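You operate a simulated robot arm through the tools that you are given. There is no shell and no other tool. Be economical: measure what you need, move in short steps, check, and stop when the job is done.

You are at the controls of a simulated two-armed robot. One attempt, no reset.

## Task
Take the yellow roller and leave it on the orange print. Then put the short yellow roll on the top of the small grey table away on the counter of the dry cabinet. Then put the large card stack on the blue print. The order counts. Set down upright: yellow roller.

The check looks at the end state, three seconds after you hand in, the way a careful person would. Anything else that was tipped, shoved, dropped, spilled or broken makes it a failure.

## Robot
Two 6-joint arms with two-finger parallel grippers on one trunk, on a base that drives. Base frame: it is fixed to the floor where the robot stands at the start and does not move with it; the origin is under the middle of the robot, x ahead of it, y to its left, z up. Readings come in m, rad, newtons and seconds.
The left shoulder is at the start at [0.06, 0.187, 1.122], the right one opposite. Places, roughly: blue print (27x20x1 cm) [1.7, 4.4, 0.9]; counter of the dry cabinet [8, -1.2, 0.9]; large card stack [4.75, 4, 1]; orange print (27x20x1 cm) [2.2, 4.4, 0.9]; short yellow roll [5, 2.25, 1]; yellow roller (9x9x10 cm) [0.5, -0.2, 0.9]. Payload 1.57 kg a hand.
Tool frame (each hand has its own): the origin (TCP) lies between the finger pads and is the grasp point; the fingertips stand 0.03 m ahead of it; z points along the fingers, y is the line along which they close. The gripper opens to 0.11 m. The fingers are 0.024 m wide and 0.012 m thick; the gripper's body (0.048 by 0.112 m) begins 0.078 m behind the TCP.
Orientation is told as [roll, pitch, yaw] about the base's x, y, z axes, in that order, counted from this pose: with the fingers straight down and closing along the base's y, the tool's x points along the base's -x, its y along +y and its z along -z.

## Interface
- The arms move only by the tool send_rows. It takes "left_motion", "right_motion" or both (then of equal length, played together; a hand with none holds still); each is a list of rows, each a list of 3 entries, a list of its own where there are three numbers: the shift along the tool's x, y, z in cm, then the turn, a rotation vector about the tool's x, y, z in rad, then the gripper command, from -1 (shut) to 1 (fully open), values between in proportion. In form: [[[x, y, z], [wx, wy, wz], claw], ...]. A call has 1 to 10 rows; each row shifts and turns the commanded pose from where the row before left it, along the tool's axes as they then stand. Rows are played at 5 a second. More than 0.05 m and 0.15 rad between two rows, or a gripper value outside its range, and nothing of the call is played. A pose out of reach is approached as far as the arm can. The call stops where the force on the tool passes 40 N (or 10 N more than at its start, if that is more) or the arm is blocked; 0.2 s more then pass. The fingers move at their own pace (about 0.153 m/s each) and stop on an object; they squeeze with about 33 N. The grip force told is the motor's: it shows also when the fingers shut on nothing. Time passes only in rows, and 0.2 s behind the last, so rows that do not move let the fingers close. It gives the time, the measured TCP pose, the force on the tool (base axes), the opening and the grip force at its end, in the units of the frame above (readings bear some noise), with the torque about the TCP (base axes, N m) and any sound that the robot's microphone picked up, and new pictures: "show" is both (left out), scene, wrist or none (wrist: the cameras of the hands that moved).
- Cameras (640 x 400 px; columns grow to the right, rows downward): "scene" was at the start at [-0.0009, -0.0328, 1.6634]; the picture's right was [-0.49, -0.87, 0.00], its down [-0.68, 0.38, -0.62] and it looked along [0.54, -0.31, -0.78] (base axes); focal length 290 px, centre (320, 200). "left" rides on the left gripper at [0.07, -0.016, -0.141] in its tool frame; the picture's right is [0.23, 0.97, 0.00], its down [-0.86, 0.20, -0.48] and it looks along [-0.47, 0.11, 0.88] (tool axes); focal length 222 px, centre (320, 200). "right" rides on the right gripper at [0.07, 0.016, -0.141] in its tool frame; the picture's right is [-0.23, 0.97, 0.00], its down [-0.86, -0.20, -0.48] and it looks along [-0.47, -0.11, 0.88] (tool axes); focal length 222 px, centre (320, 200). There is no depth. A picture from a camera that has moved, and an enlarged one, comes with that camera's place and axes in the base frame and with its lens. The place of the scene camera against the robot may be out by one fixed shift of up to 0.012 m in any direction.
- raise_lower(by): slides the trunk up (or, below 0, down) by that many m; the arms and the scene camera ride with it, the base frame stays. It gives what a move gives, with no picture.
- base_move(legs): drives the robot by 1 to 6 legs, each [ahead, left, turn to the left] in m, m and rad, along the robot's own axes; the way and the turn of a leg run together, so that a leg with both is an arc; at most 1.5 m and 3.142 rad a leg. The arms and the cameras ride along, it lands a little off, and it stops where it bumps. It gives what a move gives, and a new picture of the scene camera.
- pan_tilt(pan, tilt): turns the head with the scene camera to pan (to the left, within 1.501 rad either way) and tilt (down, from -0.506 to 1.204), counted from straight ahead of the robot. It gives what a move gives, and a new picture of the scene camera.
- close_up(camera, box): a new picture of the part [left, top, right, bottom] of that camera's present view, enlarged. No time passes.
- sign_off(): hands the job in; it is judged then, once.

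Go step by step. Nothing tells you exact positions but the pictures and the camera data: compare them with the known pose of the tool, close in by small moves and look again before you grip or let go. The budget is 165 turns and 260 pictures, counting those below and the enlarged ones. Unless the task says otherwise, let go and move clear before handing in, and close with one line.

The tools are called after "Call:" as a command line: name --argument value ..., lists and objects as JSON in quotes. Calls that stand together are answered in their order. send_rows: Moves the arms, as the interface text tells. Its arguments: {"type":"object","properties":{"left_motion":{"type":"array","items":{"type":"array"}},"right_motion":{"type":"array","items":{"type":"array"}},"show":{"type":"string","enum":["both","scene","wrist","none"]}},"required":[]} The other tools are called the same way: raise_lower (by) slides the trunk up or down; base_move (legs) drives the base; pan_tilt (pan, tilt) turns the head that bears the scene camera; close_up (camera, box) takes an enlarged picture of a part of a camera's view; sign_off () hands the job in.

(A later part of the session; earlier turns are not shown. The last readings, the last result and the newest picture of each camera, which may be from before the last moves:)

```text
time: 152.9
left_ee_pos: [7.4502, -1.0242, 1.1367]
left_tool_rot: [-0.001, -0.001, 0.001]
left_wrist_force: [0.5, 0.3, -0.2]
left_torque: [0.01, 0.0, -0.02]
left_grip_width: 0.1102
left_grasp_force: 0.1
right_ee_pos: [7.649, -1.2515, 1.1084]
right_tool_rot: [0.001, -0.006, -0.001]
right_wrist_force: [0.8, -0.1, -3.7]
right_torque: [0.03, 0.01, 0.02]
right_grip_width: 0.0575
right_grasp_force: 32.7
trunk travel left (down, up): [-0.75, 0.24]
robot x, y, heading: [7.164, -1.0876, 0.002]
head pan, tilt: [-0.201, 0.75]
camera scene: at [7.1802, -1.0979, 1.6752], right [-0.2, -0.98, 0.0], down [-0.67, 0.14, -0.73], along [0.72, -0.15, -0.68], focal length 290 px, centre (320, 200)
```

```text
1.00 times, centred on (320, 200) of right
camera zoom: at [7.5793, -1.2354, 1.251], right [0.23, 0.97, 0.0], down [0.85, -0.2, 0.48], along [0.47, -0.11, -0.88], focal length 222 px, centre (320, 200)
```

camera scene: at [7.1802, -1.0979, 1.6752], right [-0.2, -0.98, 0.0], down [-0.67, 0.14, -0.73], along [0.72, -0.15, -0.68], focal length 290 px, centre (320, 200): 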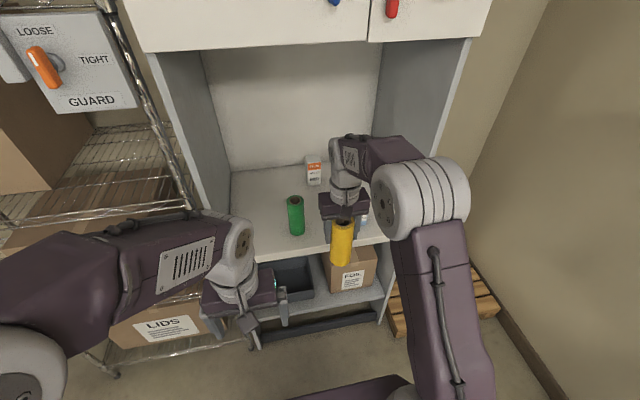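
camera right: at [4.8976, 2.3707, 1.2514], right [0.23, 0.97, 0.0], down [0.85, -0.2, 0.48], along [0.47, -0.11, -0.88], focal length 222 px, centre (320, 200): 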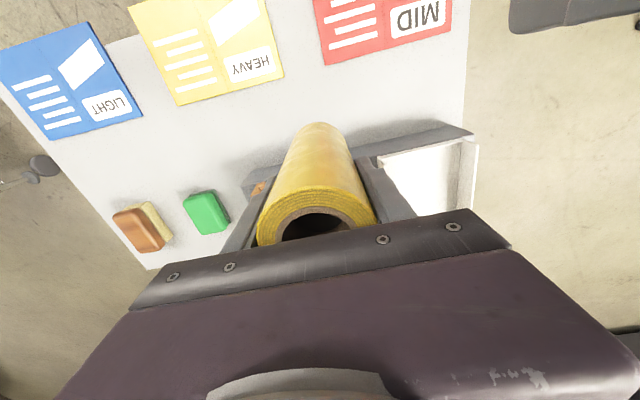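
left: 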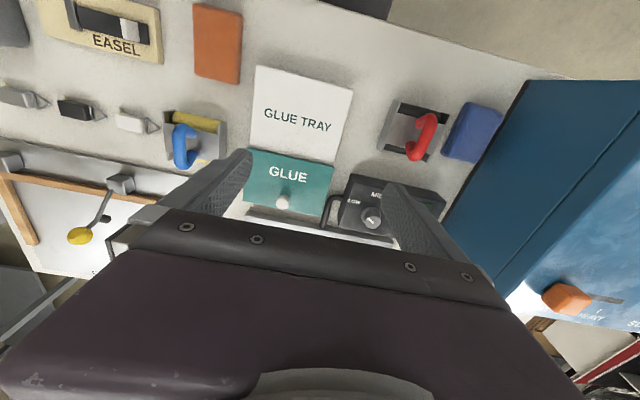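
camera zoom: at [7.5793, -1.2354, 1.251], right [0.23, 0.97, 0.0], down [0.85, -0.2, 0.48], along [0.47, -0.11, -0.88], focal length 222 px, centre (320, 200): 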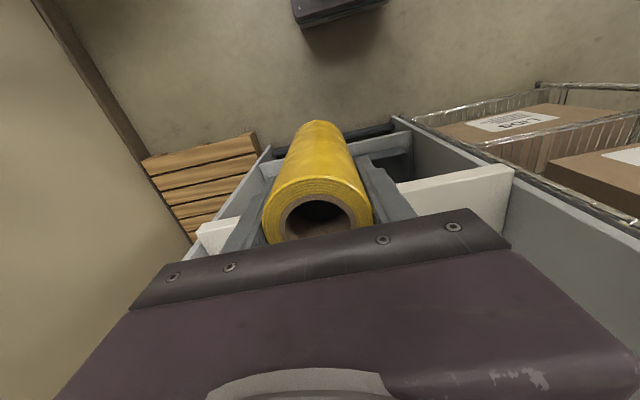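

I'll zoom on the counter edge in both cameras to measure its height and place.

Call:
close_up --camera "right" --box '[380, 120, 560, 250]'

Call:
close_up --camera "scene" --box '[210, 140, 410, 300]'

```text
3.08 times, centred on (470, 185) of right
camera zoom: at [7.5793, -1.2354, 1.251], right [0.23, 0.97, 0.0], down [0.85, -0.2, 0.48], along [0.47, -0.11, -0.88], focal length 684 px, centre (-142, 246)
```

zoom: 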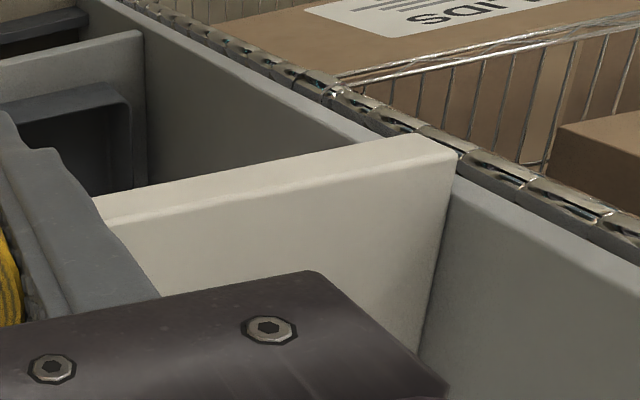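

```text
2.50 times, centred on (310, 220) of scene
camera zoom: at [7.1802, -1.0979, 1.6752], right [-0.2, -0.98, 0.0], down [-0.67, 0.14, -0.73], along [0.72, -0.15, -0.68], focal length 724 px, centre (345, 150)
```

zoom: 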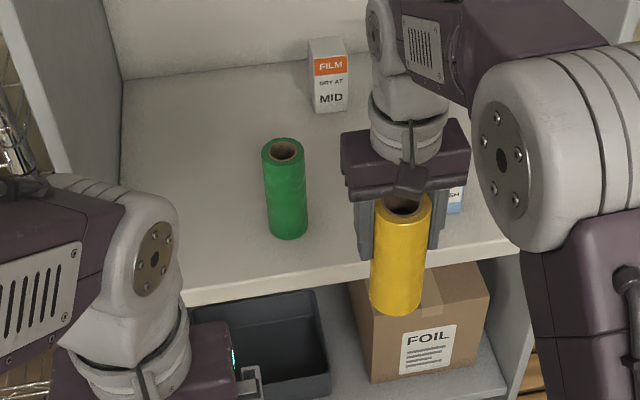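

The counter top is at z about 0.86 with its edge around x 7.75–7.81; green roll at (7.9, -1.16), blue box near y -1.4. I'll drive 0.2 m in and 3 cm right so the yellow roll goes between them.

Call:
base_move --legs '[[0.0, -0.03, 0], [0.2, 0, 0]]'

Call:
close_up --camera "right" --box '[0, 0, 640, 400]'

Call:
close_up --camera "scene" --box '[210, 170, 410, 330]'

```text
time: 155.0
left_ee_pos: [7.6505, -1.0538, 1.1378]
left_tool_rot: [-0.001, 0.001, 0.0]
left_wrist_force: [0.1, 0.9, 0.3]
left_torque: [-0.02, 0.03, -0.04]
left_grip_width: 0.1101
left_grasp_force: 0.1
right_ee_pos: [7.8506, -1.2802, 1.1103]
right_tool_rot: [-0.002, -0.006, 0.0]
right_wrist_force: [0.0, 0.4, -2.4]
right_torque: [0.01, -0.03, 0.02]
right_grip_width: 0.0574
right_grasp_force: 33.6
trunk travel left (down, up): [-0.75, 0.24]
robot x, y, heading: [7.3646, -1.1181, 0.003]
head pan, tilt: [-0.201, 0.75]
camera scene: at [7.3805, -1.1263, 1.6752], right [-0.2, -0.98, 0.0], down [-0.67, 0.14, -0.73], along [0.72, -0.15, -0.68], focal length 290 px, centre (320, 200)
```

scene: 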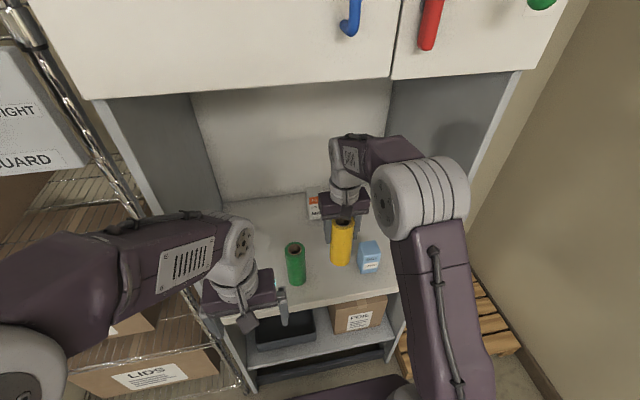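

```text
1.00 times, centred on (320, 200) of right
camera zoom: at [7.7803, -1.2642, 1.2519], right [0.23, 0.97, 0.0], down [0.85, -0.2, 0.48], along [0.47, -0.11, -0.87], focal length 222 px, centre (320, 200)
```

zoom: 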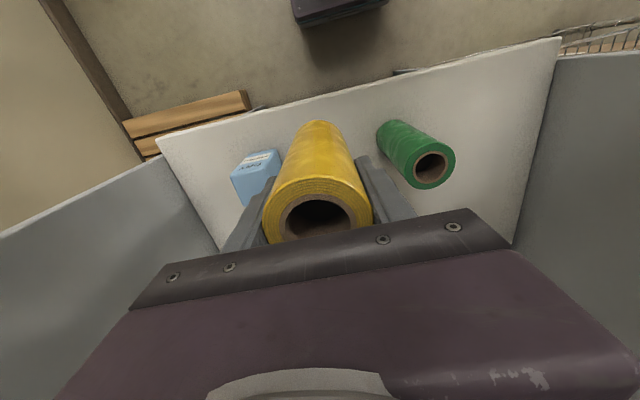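

```text
2.50 times, centred on (310, 250) of scene
camera zoom: at [7.3805, -1.1263, 1.6752], right [-0.2, -0.98, 0.0], down [-0.67, 0.14, -0.73], along [0.72, -0.15, -0.68], focal length 724 px, centre (345, 75)
```

zoom: 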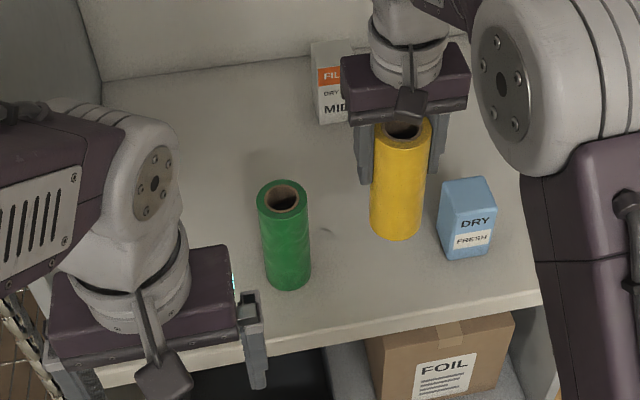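

Counter top z 0.86, front edge x 7.81; the gap between the green roll (right edge y -1.184) and blue box (y -1.36) is centred at -1.272. I'll move to x 7.885, y -1.273 and lower.

Call:
send_rows --right_motion '[[[-3.5, 0.7, 0], [0, 0, 0], -1], [[0, 0, 4], [0, 0, 0], -1], [[0, 0, 4], [0, 0, 0], -1], [[0, 0, 3], [0, 0, 0], -1], [[0, 0, 1], [0, 0, 0], -1], [[0, 0, 0], [0, 0, 0], -1]]' --show "wrist"

Call:
close_up --camera "scene" --box '[260, 190, 400, 300]'

```text
time: 156.4
left_ee_pos: [7.6529, -1.0544, 1.1367]
left_tool_rot: [0.002, 0.0, 0.0]
left_wrist_force: [-0.1, 1.3, -0.2]
left_torque: [-0.04, -0.03, -0.03]
left_grip_width: 0.1102
left_grasp_force: 0.0
right_ee_pos: [7.8871, -1.2762, 0.9907]
right_tool_rot: [0.0, -0.005, 0.0]
right_wrist_force: [0.1, 0.9, -2.4]
right_torque: [0.01, -0.02, -0.01]
right_grip_width: 0.0575
right_grasp_force: 33.0
trunk travel left (down, up): [-0.75, 0.24]
robot x, y, heading: [7.366, -1.1164, 0.003]
head pan, tilt: [-0.201, 0.75]
camera right: at [7.8174, -1.2585, 1.131], right [0.23, 0.97, 0.0], down [0.85, -0.2, 0.48], along [0.47, -0.11, -0.88], focal length 222 px, centre (320, 200)
```

right: 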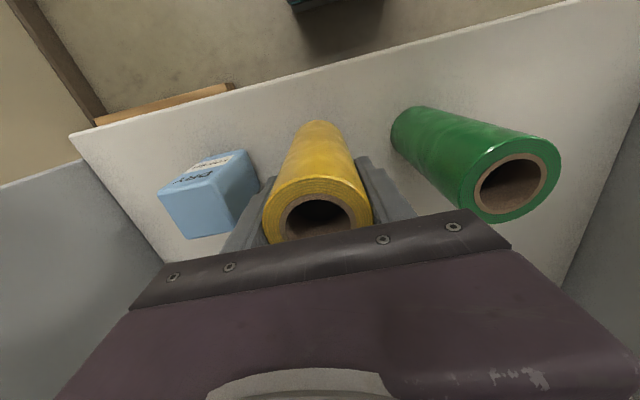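

```text
3.64 times, centred on (330, 245) of scene
camera zoom: at [7.3833, -1.1274, 1.6751], right [-0.2, -0.98, 0.0], down [-0.67, 0.14, -0.73], along [0.72, -0.15, -0.68], focal length 1054 px, centre (284, 36)
```

zoom: 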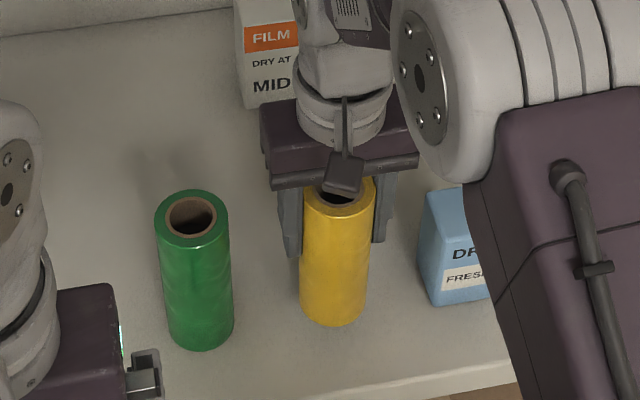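

Clear on both sides. I'll lower in small steps until it touches.

Call:
send_rows --right_motion '[[[0, 0, 0.5], [0, 0, 0], -1], [[0, 0, 0.4], [0, 0, 0], -1], [[0, 0, 0.4], [0, 0, 0], -1], [[0, 0, 0.3], [0, 0, 0], -1], [[0, 0, 0.3], [0, 0, 0], -1], [[0, 0, 0.3], [0, 0, 0], -1], [[0, 0, 0], [0, 0, 0], -1]]' --show "none"

Call:
close_up --camera "scene" --box '[260, 190, 400, 300]'

```text
time: 158.0
left_ee_pos: [7.6536, -1.0543, 1.1369]
left_tool_rot: [0.001, 0.001, 0.0]
left_wrist_force: [1.3, 0.3, -0.2]
left_torque: [0.03, 0.0, 0.03]
left_grip_width: 0.1099
left_grasp_force: 0.1
right_ee_pos: [7.8879, -1.2749, 0.9672]
right_tool_rot: [0.001, -0.004, 0.0]
right_wrist_force: [-0.8, -1.0, -2.6]
right_torque: [0.0, 0.01, 0.01]
right_grip_width: 0.0576
right_grasp_force: 32.7
trunk travel left (down, up): [-0.75, 0.24]
robot x, y, heading: [7.3694, -1.1123, 0.0]
head pan, tilt: [-0.201, 0.75]
```

```text
3.64 times, centred on (330, 245) of scene
camera zoom: at [7.3832, -1.1273, 1.6751], right [-0.2, -0.98, 0.0], down [-0.67, 0.14, -0.73], along [0.72, -0.15, -0.68], focal length 1054 px, centre (284, 36)
```

zoom: 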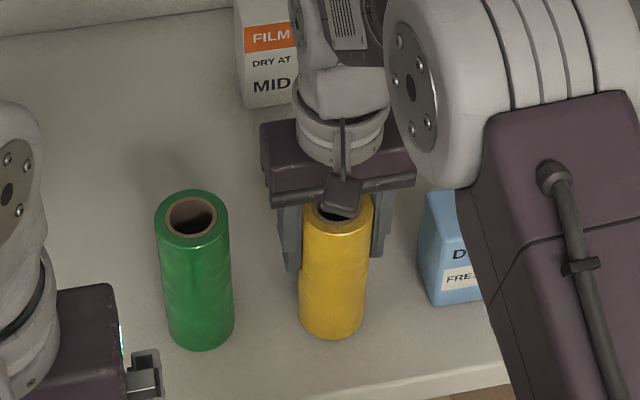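

Call:
send_rows --right_motion '[[[0, 0, 0.3], [0, 0, 0], -1], [[0, 0, 0.3], [0, 0, 0], -1], [[0, 0, 0.3], [0, 0, 0], -1], [[0, 0, 0.3], [0, 0, 0], -1], [[0, 0, 0.3], [0, 0, 0], -1], [[0, 0, 0], [0, 0, 0], -1]]' --show "none"

Call:
close_up --camera "scene" --box '[260, 190, 400, 300]'

```text
time: 159.4
left_ee_pos: [7.6517, -1.0536, 1.1385]
left_tool_rot: [0.001, -0.005, 0.001]
left_wrist_force: [0.3, 0.1, -0.4]
left_torque: [-0.02, -0.01, -0.03]
left_grip_width: 0.1099
left_grasp_force: 0.0
right_ee_pos: [7.8866, -1.2739, 0.9543]
right_tool_rot: [-0.002, -0.012, 0.001]
right_wrist_force: [3.3, -1.8, 26.7]
right_torque: [0.37, -0.07, 0.03]
right_grip_width: 0.0577
right_grasp_force: 33.3
trunk travel left (down, up): [-0.75, 0.24]
robot x, y, heading: [7.367, -1.1211, 0.001]
head pan, tilt: [-0.201, 0.75]
```

```text
3.64 times, centred on (330, 245) of scene
camera zoom: at [7.3793, -1.1264, 1.6753], right [-0.2, -0.98, 0.0], down [-0.67, 0.14, -0.73], along [0.72, -0.15, -0.68], focal length 1054 px, centre (284, 36)
```

zoom: 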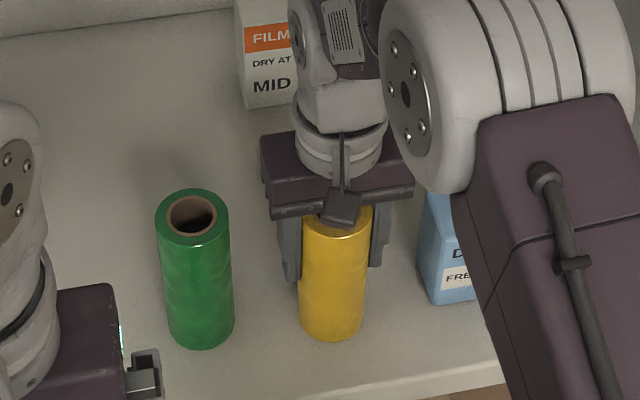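

It has touched down. I'll ease the pressure, open partway and rise straight up.

Call:
send_rows --right_motion '[[[0, 0, -0.3], [0, 0, 0], -1], [[0, 0, 0], [0, 0, 0], 0.5], [[0, 0, 0], [0, 0, 0], 0.55], [[0, 0, -1.5], [0, 0, 0], 0.55], [[0, 0, -4], [0, 0, 0], 0.55], [[0, 0, -4], [0, 0, 0], 0.55], [[0, 0, -4], [0, 0, 0], 0.55], [[0, 0, -3], [0, 0, 0], 0.55]]'

Call:
close_up --camera "scene" --box '[240, 190, 400, 310]'

```text
time: 161.2
left_ee_pos: [7.652, -1.0541, 1.1375]
left_tool_rot: [0.001, -0.002, 0.0]
left_wrist_force: [0.4, 0.9, -0.9]
left_torque: [-0.02, -0.03, 0.03]
left_grip_width: 0.1101
left_grasp_force: 0.0
right_ee_pos: [7.8866, -1.2752, 1.1212]
right_tool_rot: [0.0, -0.006, 0.0]
right_wrist_force: [0.2, -0.2, 0.3]
right_torque: [-0.03, -0.04, 0.0]
right_grip_width: 0.0852
right_grasp_force: 0.1
trunk travel left (down, up): [-0.75, 0.24]
robot x, y, heading: [7.3649, -1.1182, 0.002]
head pan, tilt: [-0.201, 0.75]
camera scene: at [7.3818, -1.1271, 1.6751], right [-0.2, -0.98, 0.0], down [-0.67, 0.14, -0.73], along [0.72, -0.15, -0.68], focal length 290 px, centre (320, 200)
camera right: at [7.8166, -1.2583, 1.2635], right [0.23, 0.97, 0.0], down [0.85, -0.2, 0.48], along [0.47, -0.11, -0.88], focal length 222 px, centre (320, 200)
```

scene: 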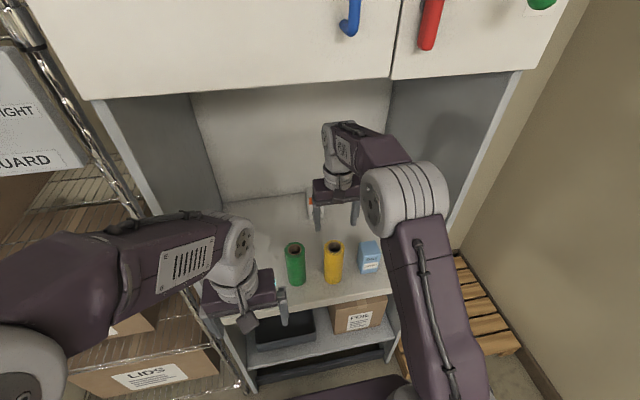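
right: 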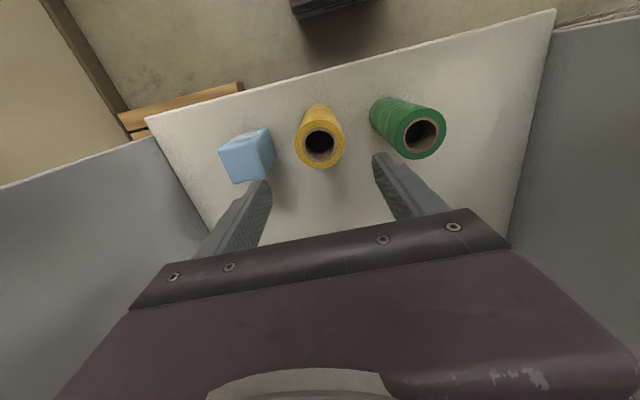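

```text
3.33 times, centred on (320, 250) of scene
camera zoom: at [7.3818, -1.1271, 1.6751], right [-0.2, -0.98, 0.0], down [-0.67, 0.14, -0.73], along [0.72, -0.15, -0.68], focal length 966 px, centre (320, 33)
```

zoom: 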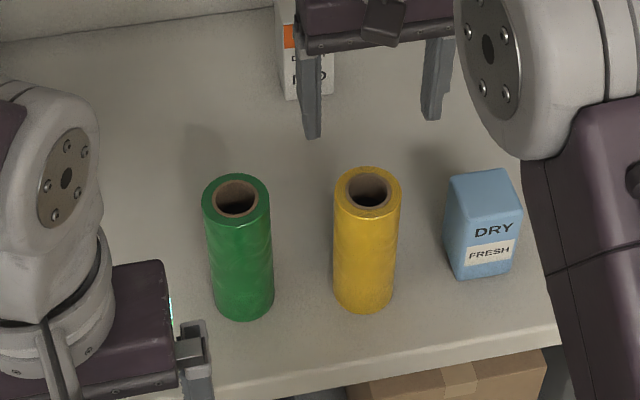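

The yellow roll stands on the counter, untouched neighbours. Now I'll back out and return by the same way toward the printer at (4.75, 4).

Call:
base_move --legs '[[-0.9, 0.0, 0], [-0.85, 0.2, 0], [-0.1, 1.1, 0], [-0.03, 1.13, 0], [-1.4, 0, 0]]'

Call:
pan_tilt --pan 1.0 --tilt 0.35

```text
time: 187.4
left_ee_pos: [4.3272, 1.355, 1.1362]
left_tool_rot: [0.0, 0.001, 0.026]
left_wrist_force: [0.5, -0.1, 0.1]
left_torque: [-0.01, -0.04, 0.03]
left_grip_width: 0.1101
left_grasp_force: 0.1
right_ee_pos: [4.5666, 1.1408, 1.123]
right_tool_rot: [0.0, -0.004, 0.027]
right_wrist_force: [-0.3, 0.2, 0.5]
right_torque: [0.02, 0.0, 0.01]
right_grip_width: 0.0851
right_grasp_force: 0.0
trunk travel left (down, up): [-0.75, 0.24]
robot x, y, heading: [4.0443, 1.2919, 0.025]
head pan, tilt: [-0.201, 0.75]
camera scene: at [4.0588, 1.2753, 1.6751], right [-0.17, -0.98, 0.0], down [-0.67, 0.12, -0.73], along [0.72, -0.13, -0.68], focal length 290 px, centre (320, 200)
```

scene: 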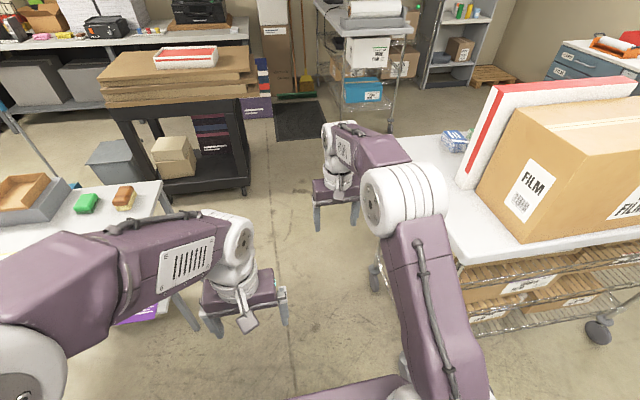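

```text
time: 188.8
left_ee_pos: [4.327, 1.3548, 1.1373]
left_tool_rot: [-0.001, -0.001, 0.024]
left_wrist_force: [-0.7, 1.1, -0.7]
left_torque: [-0.01, 0.0, -0.03]
left_grip_width: 0.1101
left_grasp_force: 0.2
right_ee_pos: [4.5665, 1.1408, 1.1199]
right_tool_rot: [0.001, -0.005, 0.026]
right_wrist_force: [0.7, -0.6, 0.1]
right_torque: [0.0, 0.02, 0.03]
right_grip_width: 0.0855
right_grasp_force: 0.0
trunk travel left (down, up): [-0.75, 0.24]
robot x, y, heading: [4.048, 1.2862, 0.025]
head pan, tilt: [1.0, 0.351]
camera scene: at [4.0252, 1.3694, 1.7108], right [0.85, -0.52, 0.0], down [-0.18, -0.29, -0.94], along [0.49, 0.8, -0.34], focal length 290 px, centre (320, 200)
```

scene: 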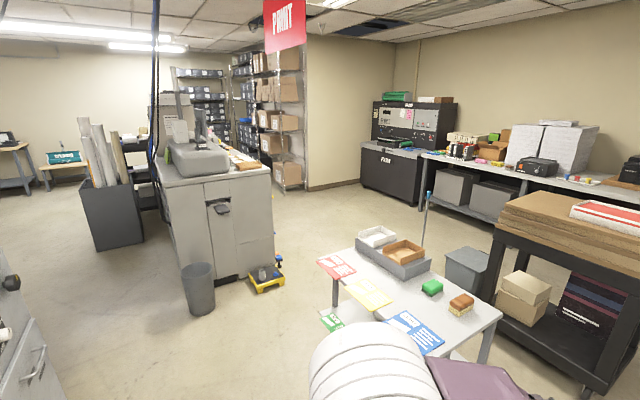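

The printer is at left; the stack should be near pixel (240, 170) on its top. Zooming.

Call:
close_up --camera "scene" --box '[150, 120, 300, 310]'

```text
2.11 times, centred on (225, 215) of scene
camera zoom: at [4.0252, 1.3694, 1.7108], right [0.85, -0.52, 0.0], down [-0.18, -0.29, -0.94], along [0.49, 0.8, -0.34], focal length 610 px, centre (520, 168)
```

zoom: 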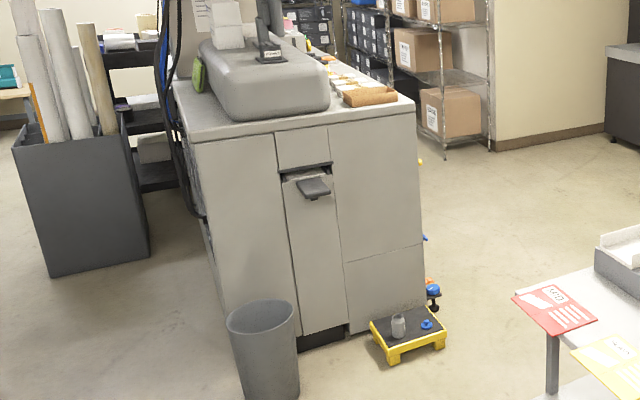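

The counter on the printer looks higher (about z 1.05) and the stack is reached from its +x side. I'll retract the right hand, raise the trunk, slide north, and go around to the printer's +x side.

Call:
send_rows --right_motion '[[[4, 0, 0], [0, 0, 0], 1], [[4, 0, 0], [0, 0, 0], 1], [[4, 0, 0], [0, 0, 0], 1], [[0, 0, 0], [0, 0, 0], 1]]' --show "none"

Call:
raise_lower --by 0.2

Call:
base_move --legs '[[0.05, 0.9, -0.025], [0.05, 0.84, 0], [1.4, 0, 0]]'

Call:
pan_tilt --pan 1.4 --tilt 0.4

```text
time: 189.8
left_ee_pos: [4.3281, 1.3559, 1.138]
left_tool_rot: [0.002, -0.001, 0.025]
left_wrist_force: [1.5, -0.3, -0.1]
left_torque: [0.0, 0.0, 0.03]
left_grip_width: 0.1101
left_grasp_force: 0.0
right_ee_pos: [4.4463, 1.1373, 1.121]
right_tool_rot: [-0.001, -0.005, 0.026]
right_wrist_force: [0.8, -0.5, -0.6]
right_torque: [0.02, 0.02, 0.01]
right_grip_width: 0.1099
right_grasp_force: 0.0
trunk travel left (down, up): [-0.75, 0.24]
robot x, y, heading: [4.0406, 1.2871, 0.029]
head pan, tilt: [1.0, 0.351]
```

```text
time: 191.9
left_ee_pos: [4.3263, 1.354, 1.3383]
left_tool_rot: [0.0, 0.001, 0.025]
left_wrist_force: [0.1, 0.7, 0.7]
left_torque: [0.01, -0.04, 0.02]
left_grip_width: 0.1099
left_grasp_force: 0.0
right_ee_pos: [4.4449, 1.1363, 1.3218]
right_tool_rot: [0.001, -0.005, 0.026]
right_wrist_force: [0.7, -0.4, -0.1]
right_torque: [-0.02, 0.0, 0.0]
right_grip_width: 0.1099
right_grasp_force: 0.1
trunk travel left (down, up): [-0.95, 0.04]
robot x, y, heading: [4.0438, 1.2863, 0.024]
head pan, tilt: [1.0, 0.351]
```

```text
time: 207.3
left_ee_pos: [5.8105, 3.0773, 1.3369]
left_tool_rot: [-0.001, -0.001, -0.007]
left_wrist_force: [0.7, -0.9, -0.1]
left_torque: [0.01, -0.02, -0.03]
left_grip_width: 0.11
left_grasp_force: 0.1
right_ee_pos: [5.9243, 2.8548, 1.3238]
right_tool_rot: [0.001, -0.007, -0.004]
right_wrist_force: [-0.2, 0.1, 0.7]
right_torque: [0.0, -0.02, 0.02]
right_grip_width: 0.1101
right_grasp_force: 0.0
trunk travel left (down, up): [-0.95, 0.04]
robot x, y, heading: [5.5281, 3.0154, -0.008]
head pan, tilt: [1.0, 0.351]
camera scene: at [5.51, 3.0998, 1.9108], right [0.84, -0.55, 0.0], down [-0.19, -0.29, -0.94], along [0.51, 0.79, -0.34], focal length 290 px, centre (320, 200)
```

scene: 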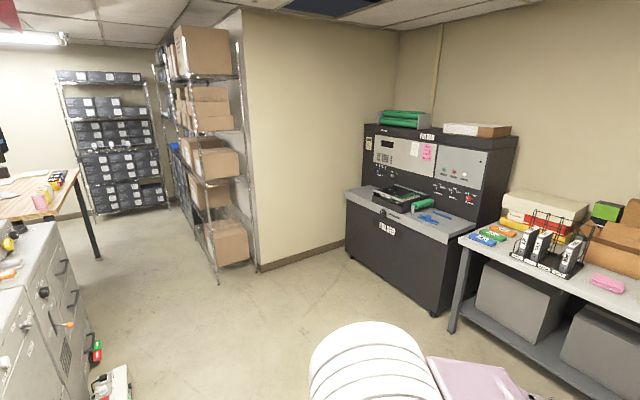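

```text
time: 208.2
left_ee_pos: [5.813, 3.0775, 1.3366]
left_tool_rot: [0.0, 0.0, -0.008]
left_wrist_force: [0.9, 0.2, 0.2]
left_torque: [-0.03, 0.0, 0.01]
left_grip_width: 0.1099
left_grasp_force: 0.1
right_ee_pos: [5.9266, 2.8544, 1.3221]
right_tool_rot: [-0.001, -0.005, -0.006]
right_wrist_force: [0.1, 0.5, 0.4]
right_torque: [0.01, 0.02, 0.02]
right_grip_width: 0.1101
right_grasp_force: 0.0
trunk travel left (down, up): [-0.95, 0.04]
robot x, y, heading: [5.5311, 3.0172, -0.01]
head pan, tilt: [1.4, 0.4]
camera scene: at [5.4773, 3.1128, 1.9063], right [0.98, -0.18, 0.0], down [-0.07, -0.38, -0.92], along [0.16, 0.91, -0.39], focal length 290 px, centre (320, 200)
```

scene: 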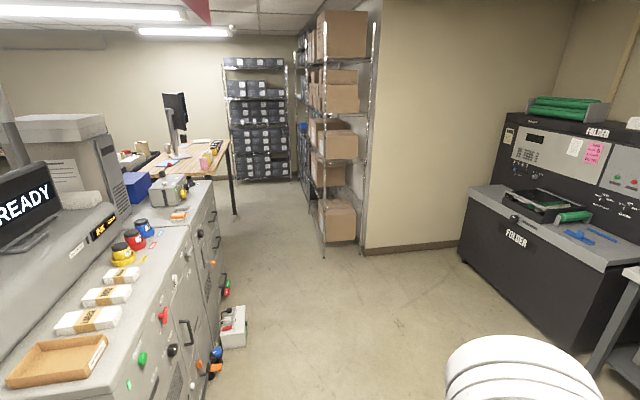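

Three wrapped card stacks of different sizes stand on the printer counter behind a wooden tray. Zooming to tell the large one.

Call:
close_up --camera "scene" --box '[0, 220, 250, 400]'

```text
2.22 times, centred on (125, 310) of scene
camera zoom: at [5.4773, 3.1128, 1.9063], right [0.98, -0.18, 0.0], down [-0.07, -0.38, -0.92], along [0.16, 0.91, -0.39], focal length 644 px, centre (753, -44)
```

zoom: 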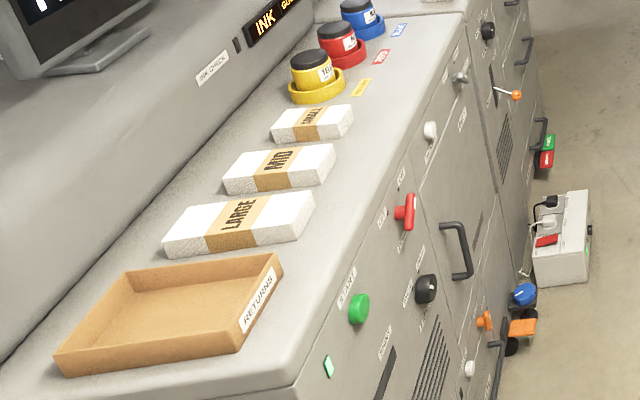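

LARGE is the nearest stack, just behind the "RETURNS" tray, around (4.73, 4.16), about 21×8×3 cm. I'll go up to y about 3.97 and turn to face the counter (-x).

Call:
base_move --legs '[[0, 0, 1.58], [0.95, -0.02, 0], [0, 0, 1.571]]'

Call:
pan_tilt --pan -0.2 --tilt 0.7

```text
time: 220.8
left_ee_pos: [5.2649, 3.9067, 1.3376]
left_tool_rot: [0.0, 0.001, 3.14]
left_wrist_force: [-0.6, -0.6, 0.0]
left_torque: [-0.04, 0.02, -0.04]
left_grip_width: 0.1099
left_grasp_force: 0.0
right_ee_pos: [5.1522, 4.1283, 1.3222]
right_tool_rot: [-0.002, -0.005, 3.14]
right_wrist_force: [0.3, -0.3, -0.7]
right_torque: [0.03, -0.03, 0.02]
right_grip_width: 0.11
right_grasp_force: 0.1
trunk travel left (down, up): [-0.95, 0.04]
robot x, y, heading: [5.5494, 3.9669, 3.139]
head pan, tilt: [1.4, 0.4]
camera scene: at [5.5873, 3.8805, 1.9063], right [-0.99, 0.17, 0.0], down [0.07, 0.38, -0.92], along [-0.16, -0.91, -0.39], focal length 290 px, centre (320, 200)
```

scene: 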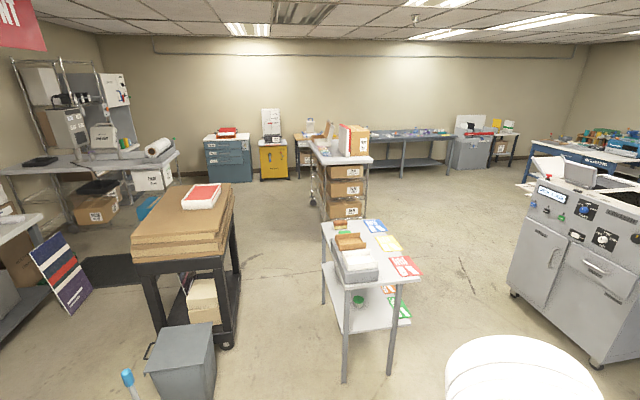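

```text
time: 222.4
left_ee_pos: [5.2654, 3.9073, 1.3366]
left_tool_rot: [0.001, -0.001, 3.139]
left_wrist_force: [0.0, 0.3, 0.5]
left_torque: [0.01, -0.02, 0.0]
left_grip_width: 0.1099
left_grasp_force: 0.0
right_ee_pos: [5.1516, 4.1274, 1.3218]
right_tool_rot: [-0.001, -0.005, 3.138]
right_wrist_force: [0.7, 0.6, -0.2]
right_torque: [-0.01, 0.0, -0.01]
right_grip_width: 0.1101
right_grasp_force: 0.0
trunk travel left (down, up): [-0.95, 0.04]
robot x, y, heading: [5.55, 3.9662, 3.143]
head pan, tilt: [-0.201, 0.7]
camera scene: at [5.52, 3.9884, 1.8794], right [0.2, 0.98, 0.0], down [0.63, -0.13, -0.77], along [-0.75, 0.15, -0.64], focal length 290 px, centre (320, 200)
```

scene: 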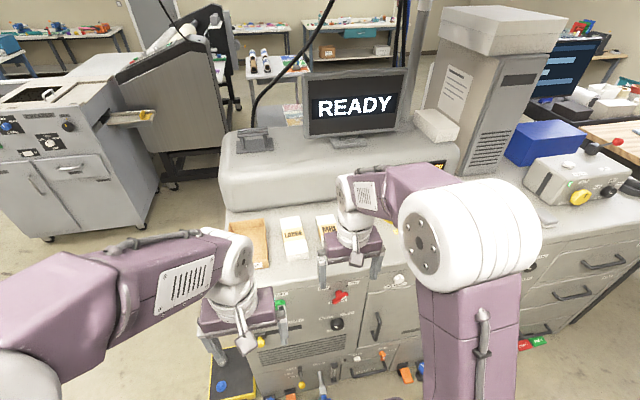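

Cross-checking both views puts the stack higher, top near z 1.10, centre near (4.80, 4.04). I'll drive 0.22 m closer and shift 7 cm left, then use the wrist camera.

Call:
base_move --legs '[[0.22, 0.07, 0]]'

Call:
close_up --camera "right" --box '[0, 0, 640, 400]'

Call:
close_up --camera "scene" --box '[210, 180, 430, 320]'

```text
time: 224.2
left_ee_pos: [5.0495, 3.8378, 1.3379]
left_tool_rot: [0.001, -0.005, -3.139]
left_wrist_force: [1.1, 0.4, -0.2]
left_torque: [-0.02, 0.06, -0.02]
left_grip_width: 0.1101
left_grasp_force: 0.0
right_ee_pos: [4.9338, 4.0585, 1.3238]
right_tool_rot: [-0.001, -0.011, -3.141]
right_wrist_force: [-0.5, -0.5, -0.5]
right_torque: [-0.01, 0.05, -0.01]
right_grip_width: 0.1098
right_grasp_force: 0.2
trunk travel left (down, up): [-0.95, 0.04]
robot x, y, heading: [5.3308, 3.8978, -3.144]
head pan, tilt: [-0.201, 0.7]
camera scene: at [5.3058, 3.9212, 1.8795], right [0.2, 0.98, 0.0], down [0.63, -0.13, -0.77], along [-0.75, 0.15, -0.64], focal length 290 px, centre (320, 200)
```

scene: 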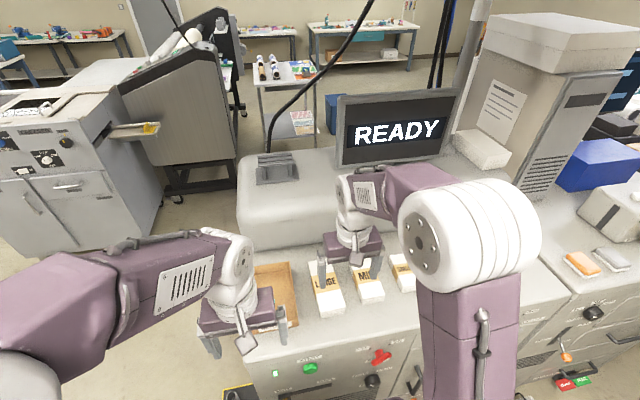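

```text
1.00 times, centred on (320, 200) of right
camera zoom: at [5.0062, 4.0424, 1.4642], right [-0.22, -0.97, 0.0], down [-0.85, 0.2, 0.49], along [-0.47, 0.11, -0.87], focal length 222 px, centre (320, 200)
```

zoom: 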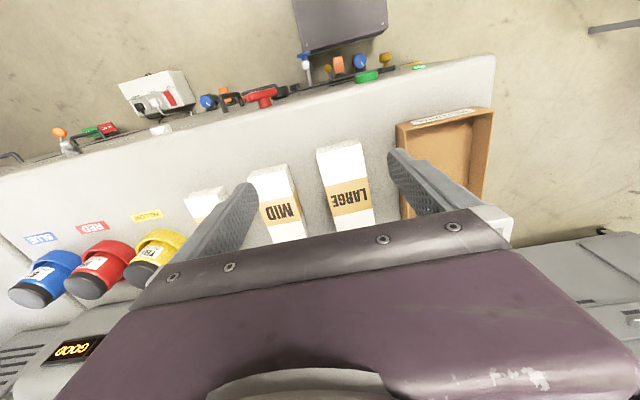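

```text
2.86 times, centred on (320, 250) of scene
camera zoom: at [5.3058, 3.9212, 1.8795], right [0.2, 0.98, 0.0], down [0.63, -0.13, -0.77], along [-0.75, 0.15, -0.64], focal length 828 px, centre (320, 57)
```

zoom: 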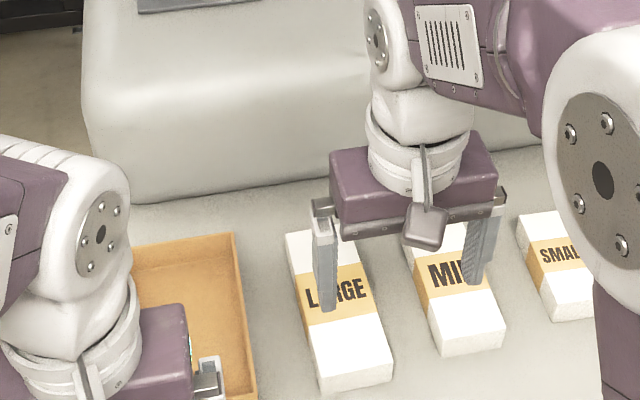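

The LARGE stack's band centre is at about x 4.80–4.82, y 4.034. I'll move above it and down a little for a second wrist view to fix the height.

Call:
send_rows --right_motion '[[[-4, 0.8, 1.5], [0, 0, 0], 1], [[-4, 0.8, 1.5], [0, 0, 0], 1], [[-4, 0.8, 1.5], [0, 0, 0], 1], [[0, 0, 1.5], [0, 0, 0], 1], [[0, 0, 0], [0, 0, 0], 1]]'

Call:
close_up --camera "right" --box '[200, 60, 500, 250]'

Call:
close_up --camera "left" --box '[0, 0, 640, 400]'

```text
time: 225.4
left_ee_pos: [5.045, 3.8364, 1.3374]
left_tool_rot: [0.0, -0.001, -3.14]
left_wrist_force: [-0.7, -0.5, 0.4]
left_torque: [0.02, 0.0, 0.01]
left_grip_width: 0.11
left_grasp_force: 0.1
right_ee_pos: [4.8105, 4.0333, 1.2628]
right_tool_rot: [-0.001, -0.007, -3.139]
right_wrist_force: [-0.4, -0.7, -0.1]
right_torque: [-0.02, 0.03, -0.03]
right_grip_width: 0.1103
right_grasp_force: 0.0
trunk travel left (down, up): [-0.95, 0.04]
robot x, y, heading: [5.3281, 3.8967, -3.141]
head pan, tilt: [-0.201, 0.7]
camera scene: at [5.3008, 3.9195, 1.8794], right [0.2, 0.98, 0.0], down [0.63, -0.13, -0.77], along [-0.75, 0.15, -0.64], focal length 290 px, centre (320, 200)
camera right: at [4.8815, 4.0169, 1.4042], right [-0.22, -0.97, 0.0], down [-0.85, 0.2, 0.48], along [-0.47, 0.11, -0.88], focal length 222 px, centre (320, 200)
```

scene: 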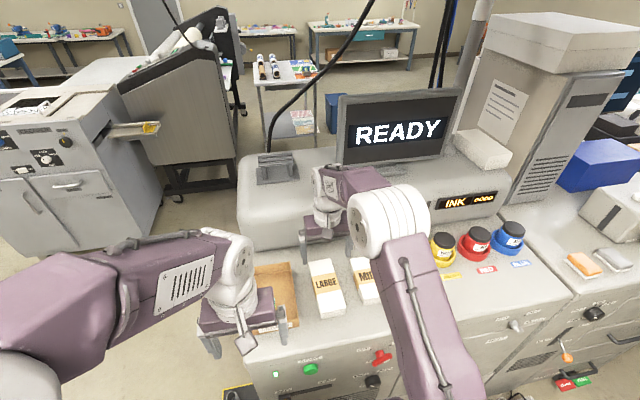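
right: 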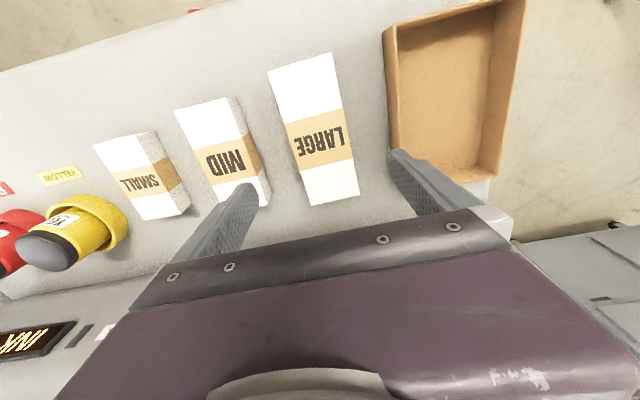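

```text
2.11 times, centred on (350, 155) of right
camera zoom: at [4.8815, 4.0169, 1.4042], right [-0.22, -0.97, 0.0], down [-0.85, 0.2, 0.48], along [-0.47, 0.11, -0.88], focal length 468 px, centre (257, 295)
```

zoom: 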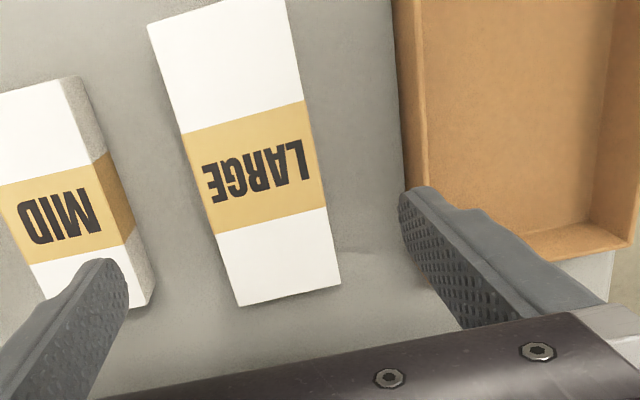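

```text
1.00 times, centred on (320, 200) of left
camera zoom: at [5.116, 3.8537, 1.4774], right [0.23, -0.97, 0.0], down [-0.85, -0.2, 0.48], along [-0.47, -0.11, -0.88], focal length 222 px, centre (320, 200)
```

zoom: 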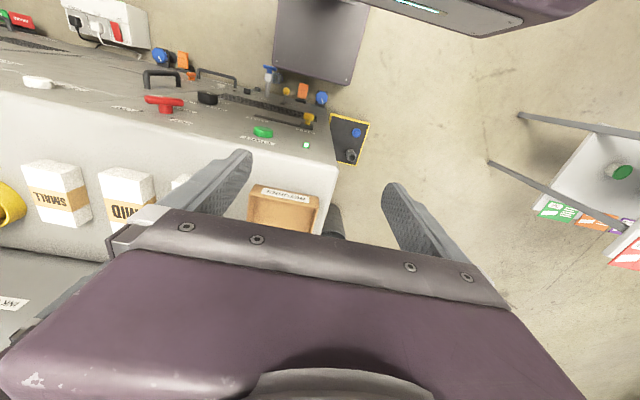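

Stack solved: x 4.736–4.895, y 3.999–4.065, top z about 1.14. MID stack and tray leave about 4–5 cm each side, so I'll open only to 8.5 cm and go down to just above it for a check.

Call:
send_rows --right_motion '[[[0.5, 0, 0], [0, 0, 0], 0.545], [[0, 0, 3], [0, 0, 0], 0.545], [[0, 0, 2.5], [0, 0, 0], 0.545], [[0, 0, 0], [0, 0, 0], 0.545]]' --show "none"

Call:
close_up --camera "right" --box '[160, 0, 520, 250]'

Call:
close_up --camera "scene" --box '[250, 200, 410, 330]'

```text
time: 226.4
left_ee_pos: [5.0442, 3.8361, 1.3362]
left_tool_rot: [-0.001, -0.003, -3.139]
left_wrist_force: [-0.1, -0.1, -1.3]
left_torque: [-0.02, 0.04, -0.01]
left_grip_width: 0.1101
left_grasp_force: 0.0
right_ee_pos: [4.8144, 4.0333, 1.2075]
right_tool_rot: [-0.001, -0.005, -3.138]
right_wrist_force: [-1.0, 0.0, -0.3]
right_torque: [0.01, -0.02, 0.04]
right_grip_width: 0.0847
right_grasp_force: 0.1
trunk travel left (down, up): [-0.95, 0.04]
robot x, y, heading: [5.3279, 3.8959, -3.142]
head pan, tilt: [-0.201, 0.7]
```

```text
1.60 times, centred on (340, 125) of right
camera zoom: at [4.8854, 4.0162, 1.349], right [-0.22, -0.97, 0.0], down [-0.85, 0.2, 0.48], along [-0.47, 0.11, -0.88], focal length 355 px, centre (288, 320)
```

zoom: 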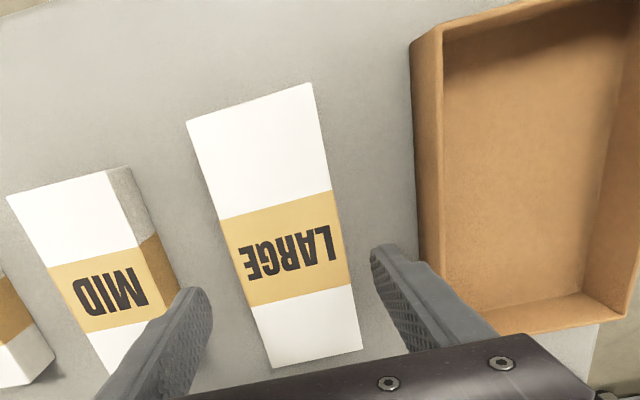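

```text
3.08 times, centred on (330, 265) of scene
camera zoom: at [5.2991, 3.9188, 1.8794], right [0.2, 0.98, 0.0], down [0.63, -0.13, -0.76], along [-0.75, 0.15, -0.64], focal length 891 px, centre (289, 0)
```

zoom: 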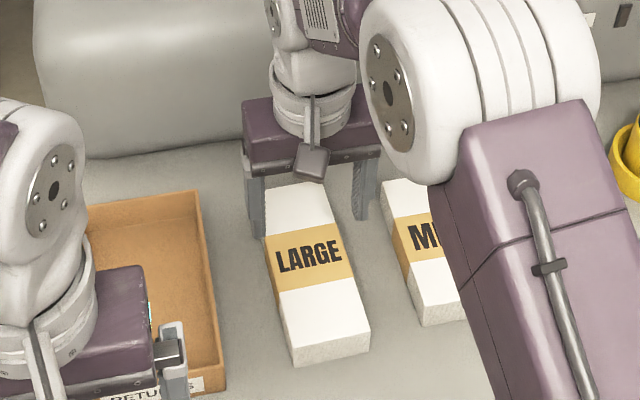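

Good alignment. I'll descend to TCP z about 1.15 (tips about 1 cm above the counter) and close.

Call:
send_rows --right_motion '[[[0, 0.2, 2.5], [0, 0, 0], 0.545], [[0, 0, 2.0], [0, 0, 0], 0.545], [[0, 0, 1.0], [0, 0, 0], 0.545], [[0, 0, 0.4], [0, 0, 0], 0.545], [[0, 0, 0], [0, 0, 0], 0.545]]' --show "wrist"

Call:
close_up --camera "scene" --box '[280, 220, 380, 300]'

```text
time: 227.6
left_ee_pos: [5.0433, 3.8363, 1.3361]
left_tool_rot: [0.0, 0.001, -3.139]
left_wrist_force: [-0.7, 0.3, 0.0]
left_torque: [0.02, 0.02, 0.0]
left_grip_width: 0.1099
left_grasp_force: 0.0
right_ee_pos: [4.8131, 4.0302, 1.1468]
right_tool_rot: [0.002, -0.007, -3.139]
right_wrist_force: [-0.6, 0.1, 0.5]
right_torque: [0.02, 0.0, -0.03]
right_grip_width: 0.0847
right_grasp_force: 0.1
trunk travel left (down, up): [-0.95, 0.04]
robot x, y, heading: [5.3296, 3.9019, -3.139]
head pan, tilt: [-0.201, 0.7]
camera right: at [4.8849, 4.0145, 1.2896], right [-0.22, -0.97, 0.0], down [-0.85, 0.2, 0.48], along [-0.47, 0.11, -0.88], focal length 222 px, centre (320, 200)
```

right: 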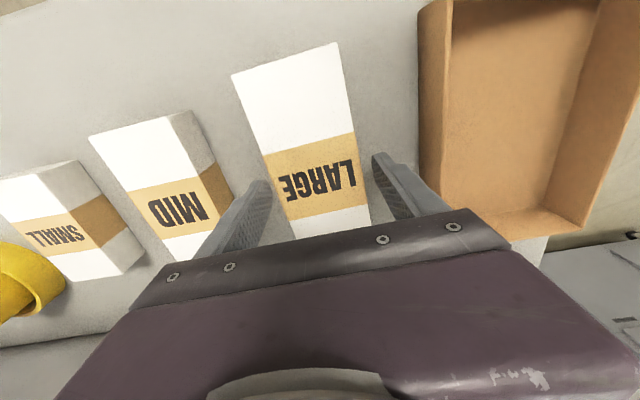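

```text
5.00 times, centred on (330, 260) of scene
camera zoom: at [5.2986, 3.919, 1.8794], right [0.2, 0.98, 0.0], down [0.63, -0.13, -0.76], along [-0.75, 0.15, -0.64], focal length 1449 px, centre (270, -100)
```

zoom: 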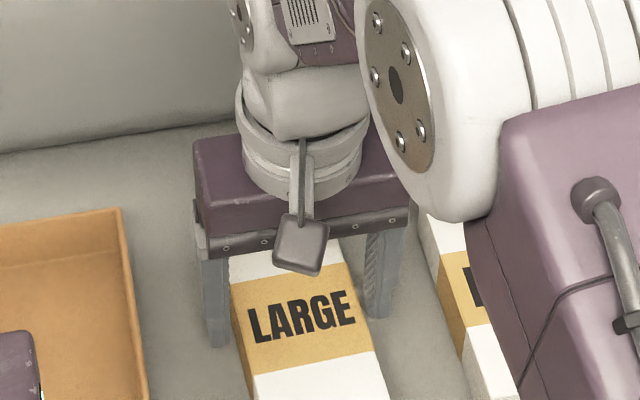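

Fingers straddle the stack. Closing.

Call:
send_rows --right_motion '[[[0, 0, 0], [0, 0, 0], 0.2], [[0, 0, 0], [0, 0, 0], -0.5], [[0, 0, 0], [0, 0, 0], -1], [[0, 0, 0], [0, 0, 0], -1]]' --show "none"

Call:
close_up --camera "scene" --box '[280, 220, 380, 300]'

```text
time: 228.6
left_ee_pos: [5.0439, 3.8356, 1.3375]
left_tool_rot: [0.0, -0.003, -3.139]
left_wrist_force: [-0.7, -0.2, -0.1]
left_torque: [0.02, 0.02, 0.03]
left_grip_width: 0.1099
left_grasp_force: 0.1
right_ee_pos: [4.8133, 4.0307, 1.1485]
right_tool_rot: [0.0, -0.004, -3.138]
right_wrist_force: [-0.2, 0.7, -0.1]
right_torque: [0.0, -0.02, 0.0]
right_grip_width: 0.0001
right_grasp_force: 21.5
trunk travel left (down, up): [-0.95, 0.04]
robot x, y, heading: [5.3311, 3.8954, -3.141]
head pan, tilt: [-0.201, 0.7]
```

```text
5.00 times, centred on (330, 260) of scene
camera zoom: at [5.2992, 3.919, 1.8794], right [0.2, 0.98, 0.0], down [0.63, -0.13, -0.76], along [-0.75, 0.15, -0.64], focal length 1449 px, centre (270, -100)
```

zoom: 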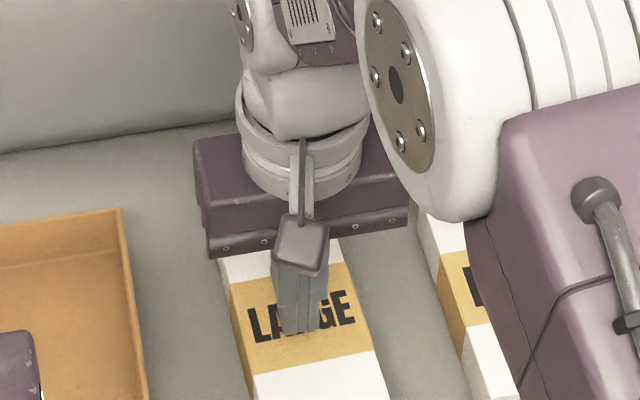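

The fingers closed just above the stack, so its top is a bit below 1.118. I'll reopen wider, shift slightly and go down about 2.5 cm with an eye on force.

Call:
send_rows --right_motion '[[[0, 0, -0.5], [0, 0, 0], 0.0], [[0, -0.4, 0], [0, 0, 0], 0.9], [[0, 0, 0], [0, 0, 0], 0.9], [[0, 0, 1.0], [0, 0, 0], 0.9], [[0, 0, 0.8], [0, 0, 0], 0.9], [[0, 0, 0.7], [0, 0, 0], 0.9], [[0, 0, 0.5], [0, 0, 0], 0.9], [[0, 0, 0], [0, 0, 0], 0.9]]' --show "wrist"

Call:
close_up --camera "scene" --box '[280, 220, 380, 300]'

```text
time: 230.4
left_ee_pos: [5.0449, 3.8352, 1.3365]
left_tool_rot: [0.0, 0.0, -3.141]
left_wrist_force: [1.4, -0.7, 0.0]
left_torque: [-0.03, -0.03, 0.03]
left_grip_width: 0.1099
left_grasp_force: 0.1
right_ee_pos: [4.814, 4.036, 1.1228]
right_tool_rot: [-0.001, -0.007, -3.139]
right_wrist_force: [1.6, -0.1, 0.8]
right_torque: [0.0, -0.04, -0.01]
right_grip_width: 0.1048
right_grasp_force: 0.0
trunk travel left (down, up): [-0.95, 0.04]
robot x, y, heading: [5.3322, 3.8951, -3.135]
head pan, tilt: [-0.201, 0.7]
camera right: at [4.8849, 4.0187, 1.2649], right [-0.22, -0.97, 0.0], down [-0.85, 0.2, 0.48], along [-0.47, 0.11, -0.88], focal length 222 px, centre (320, 200)
```

right: 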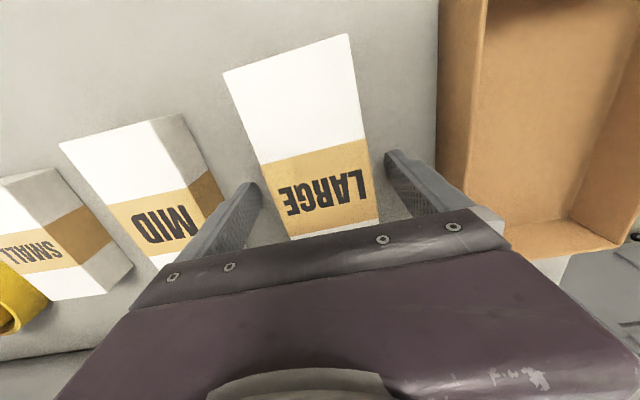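

```text
5.00 times, centred on (330, 260) of scene
camera zoom: at [5.299, 3.919, 1.8794], right [0.2, 0.98, 0.0], down [0.63, -0.13, -0.76], along [-0.75, 0.15, -0.64], focal length 1449 px, centre (270, -100)
```

zoom: 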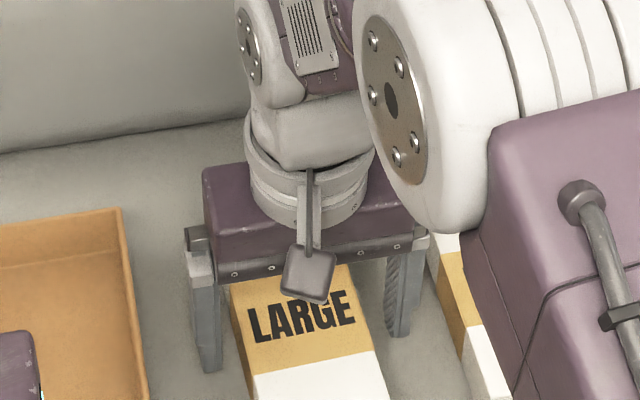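

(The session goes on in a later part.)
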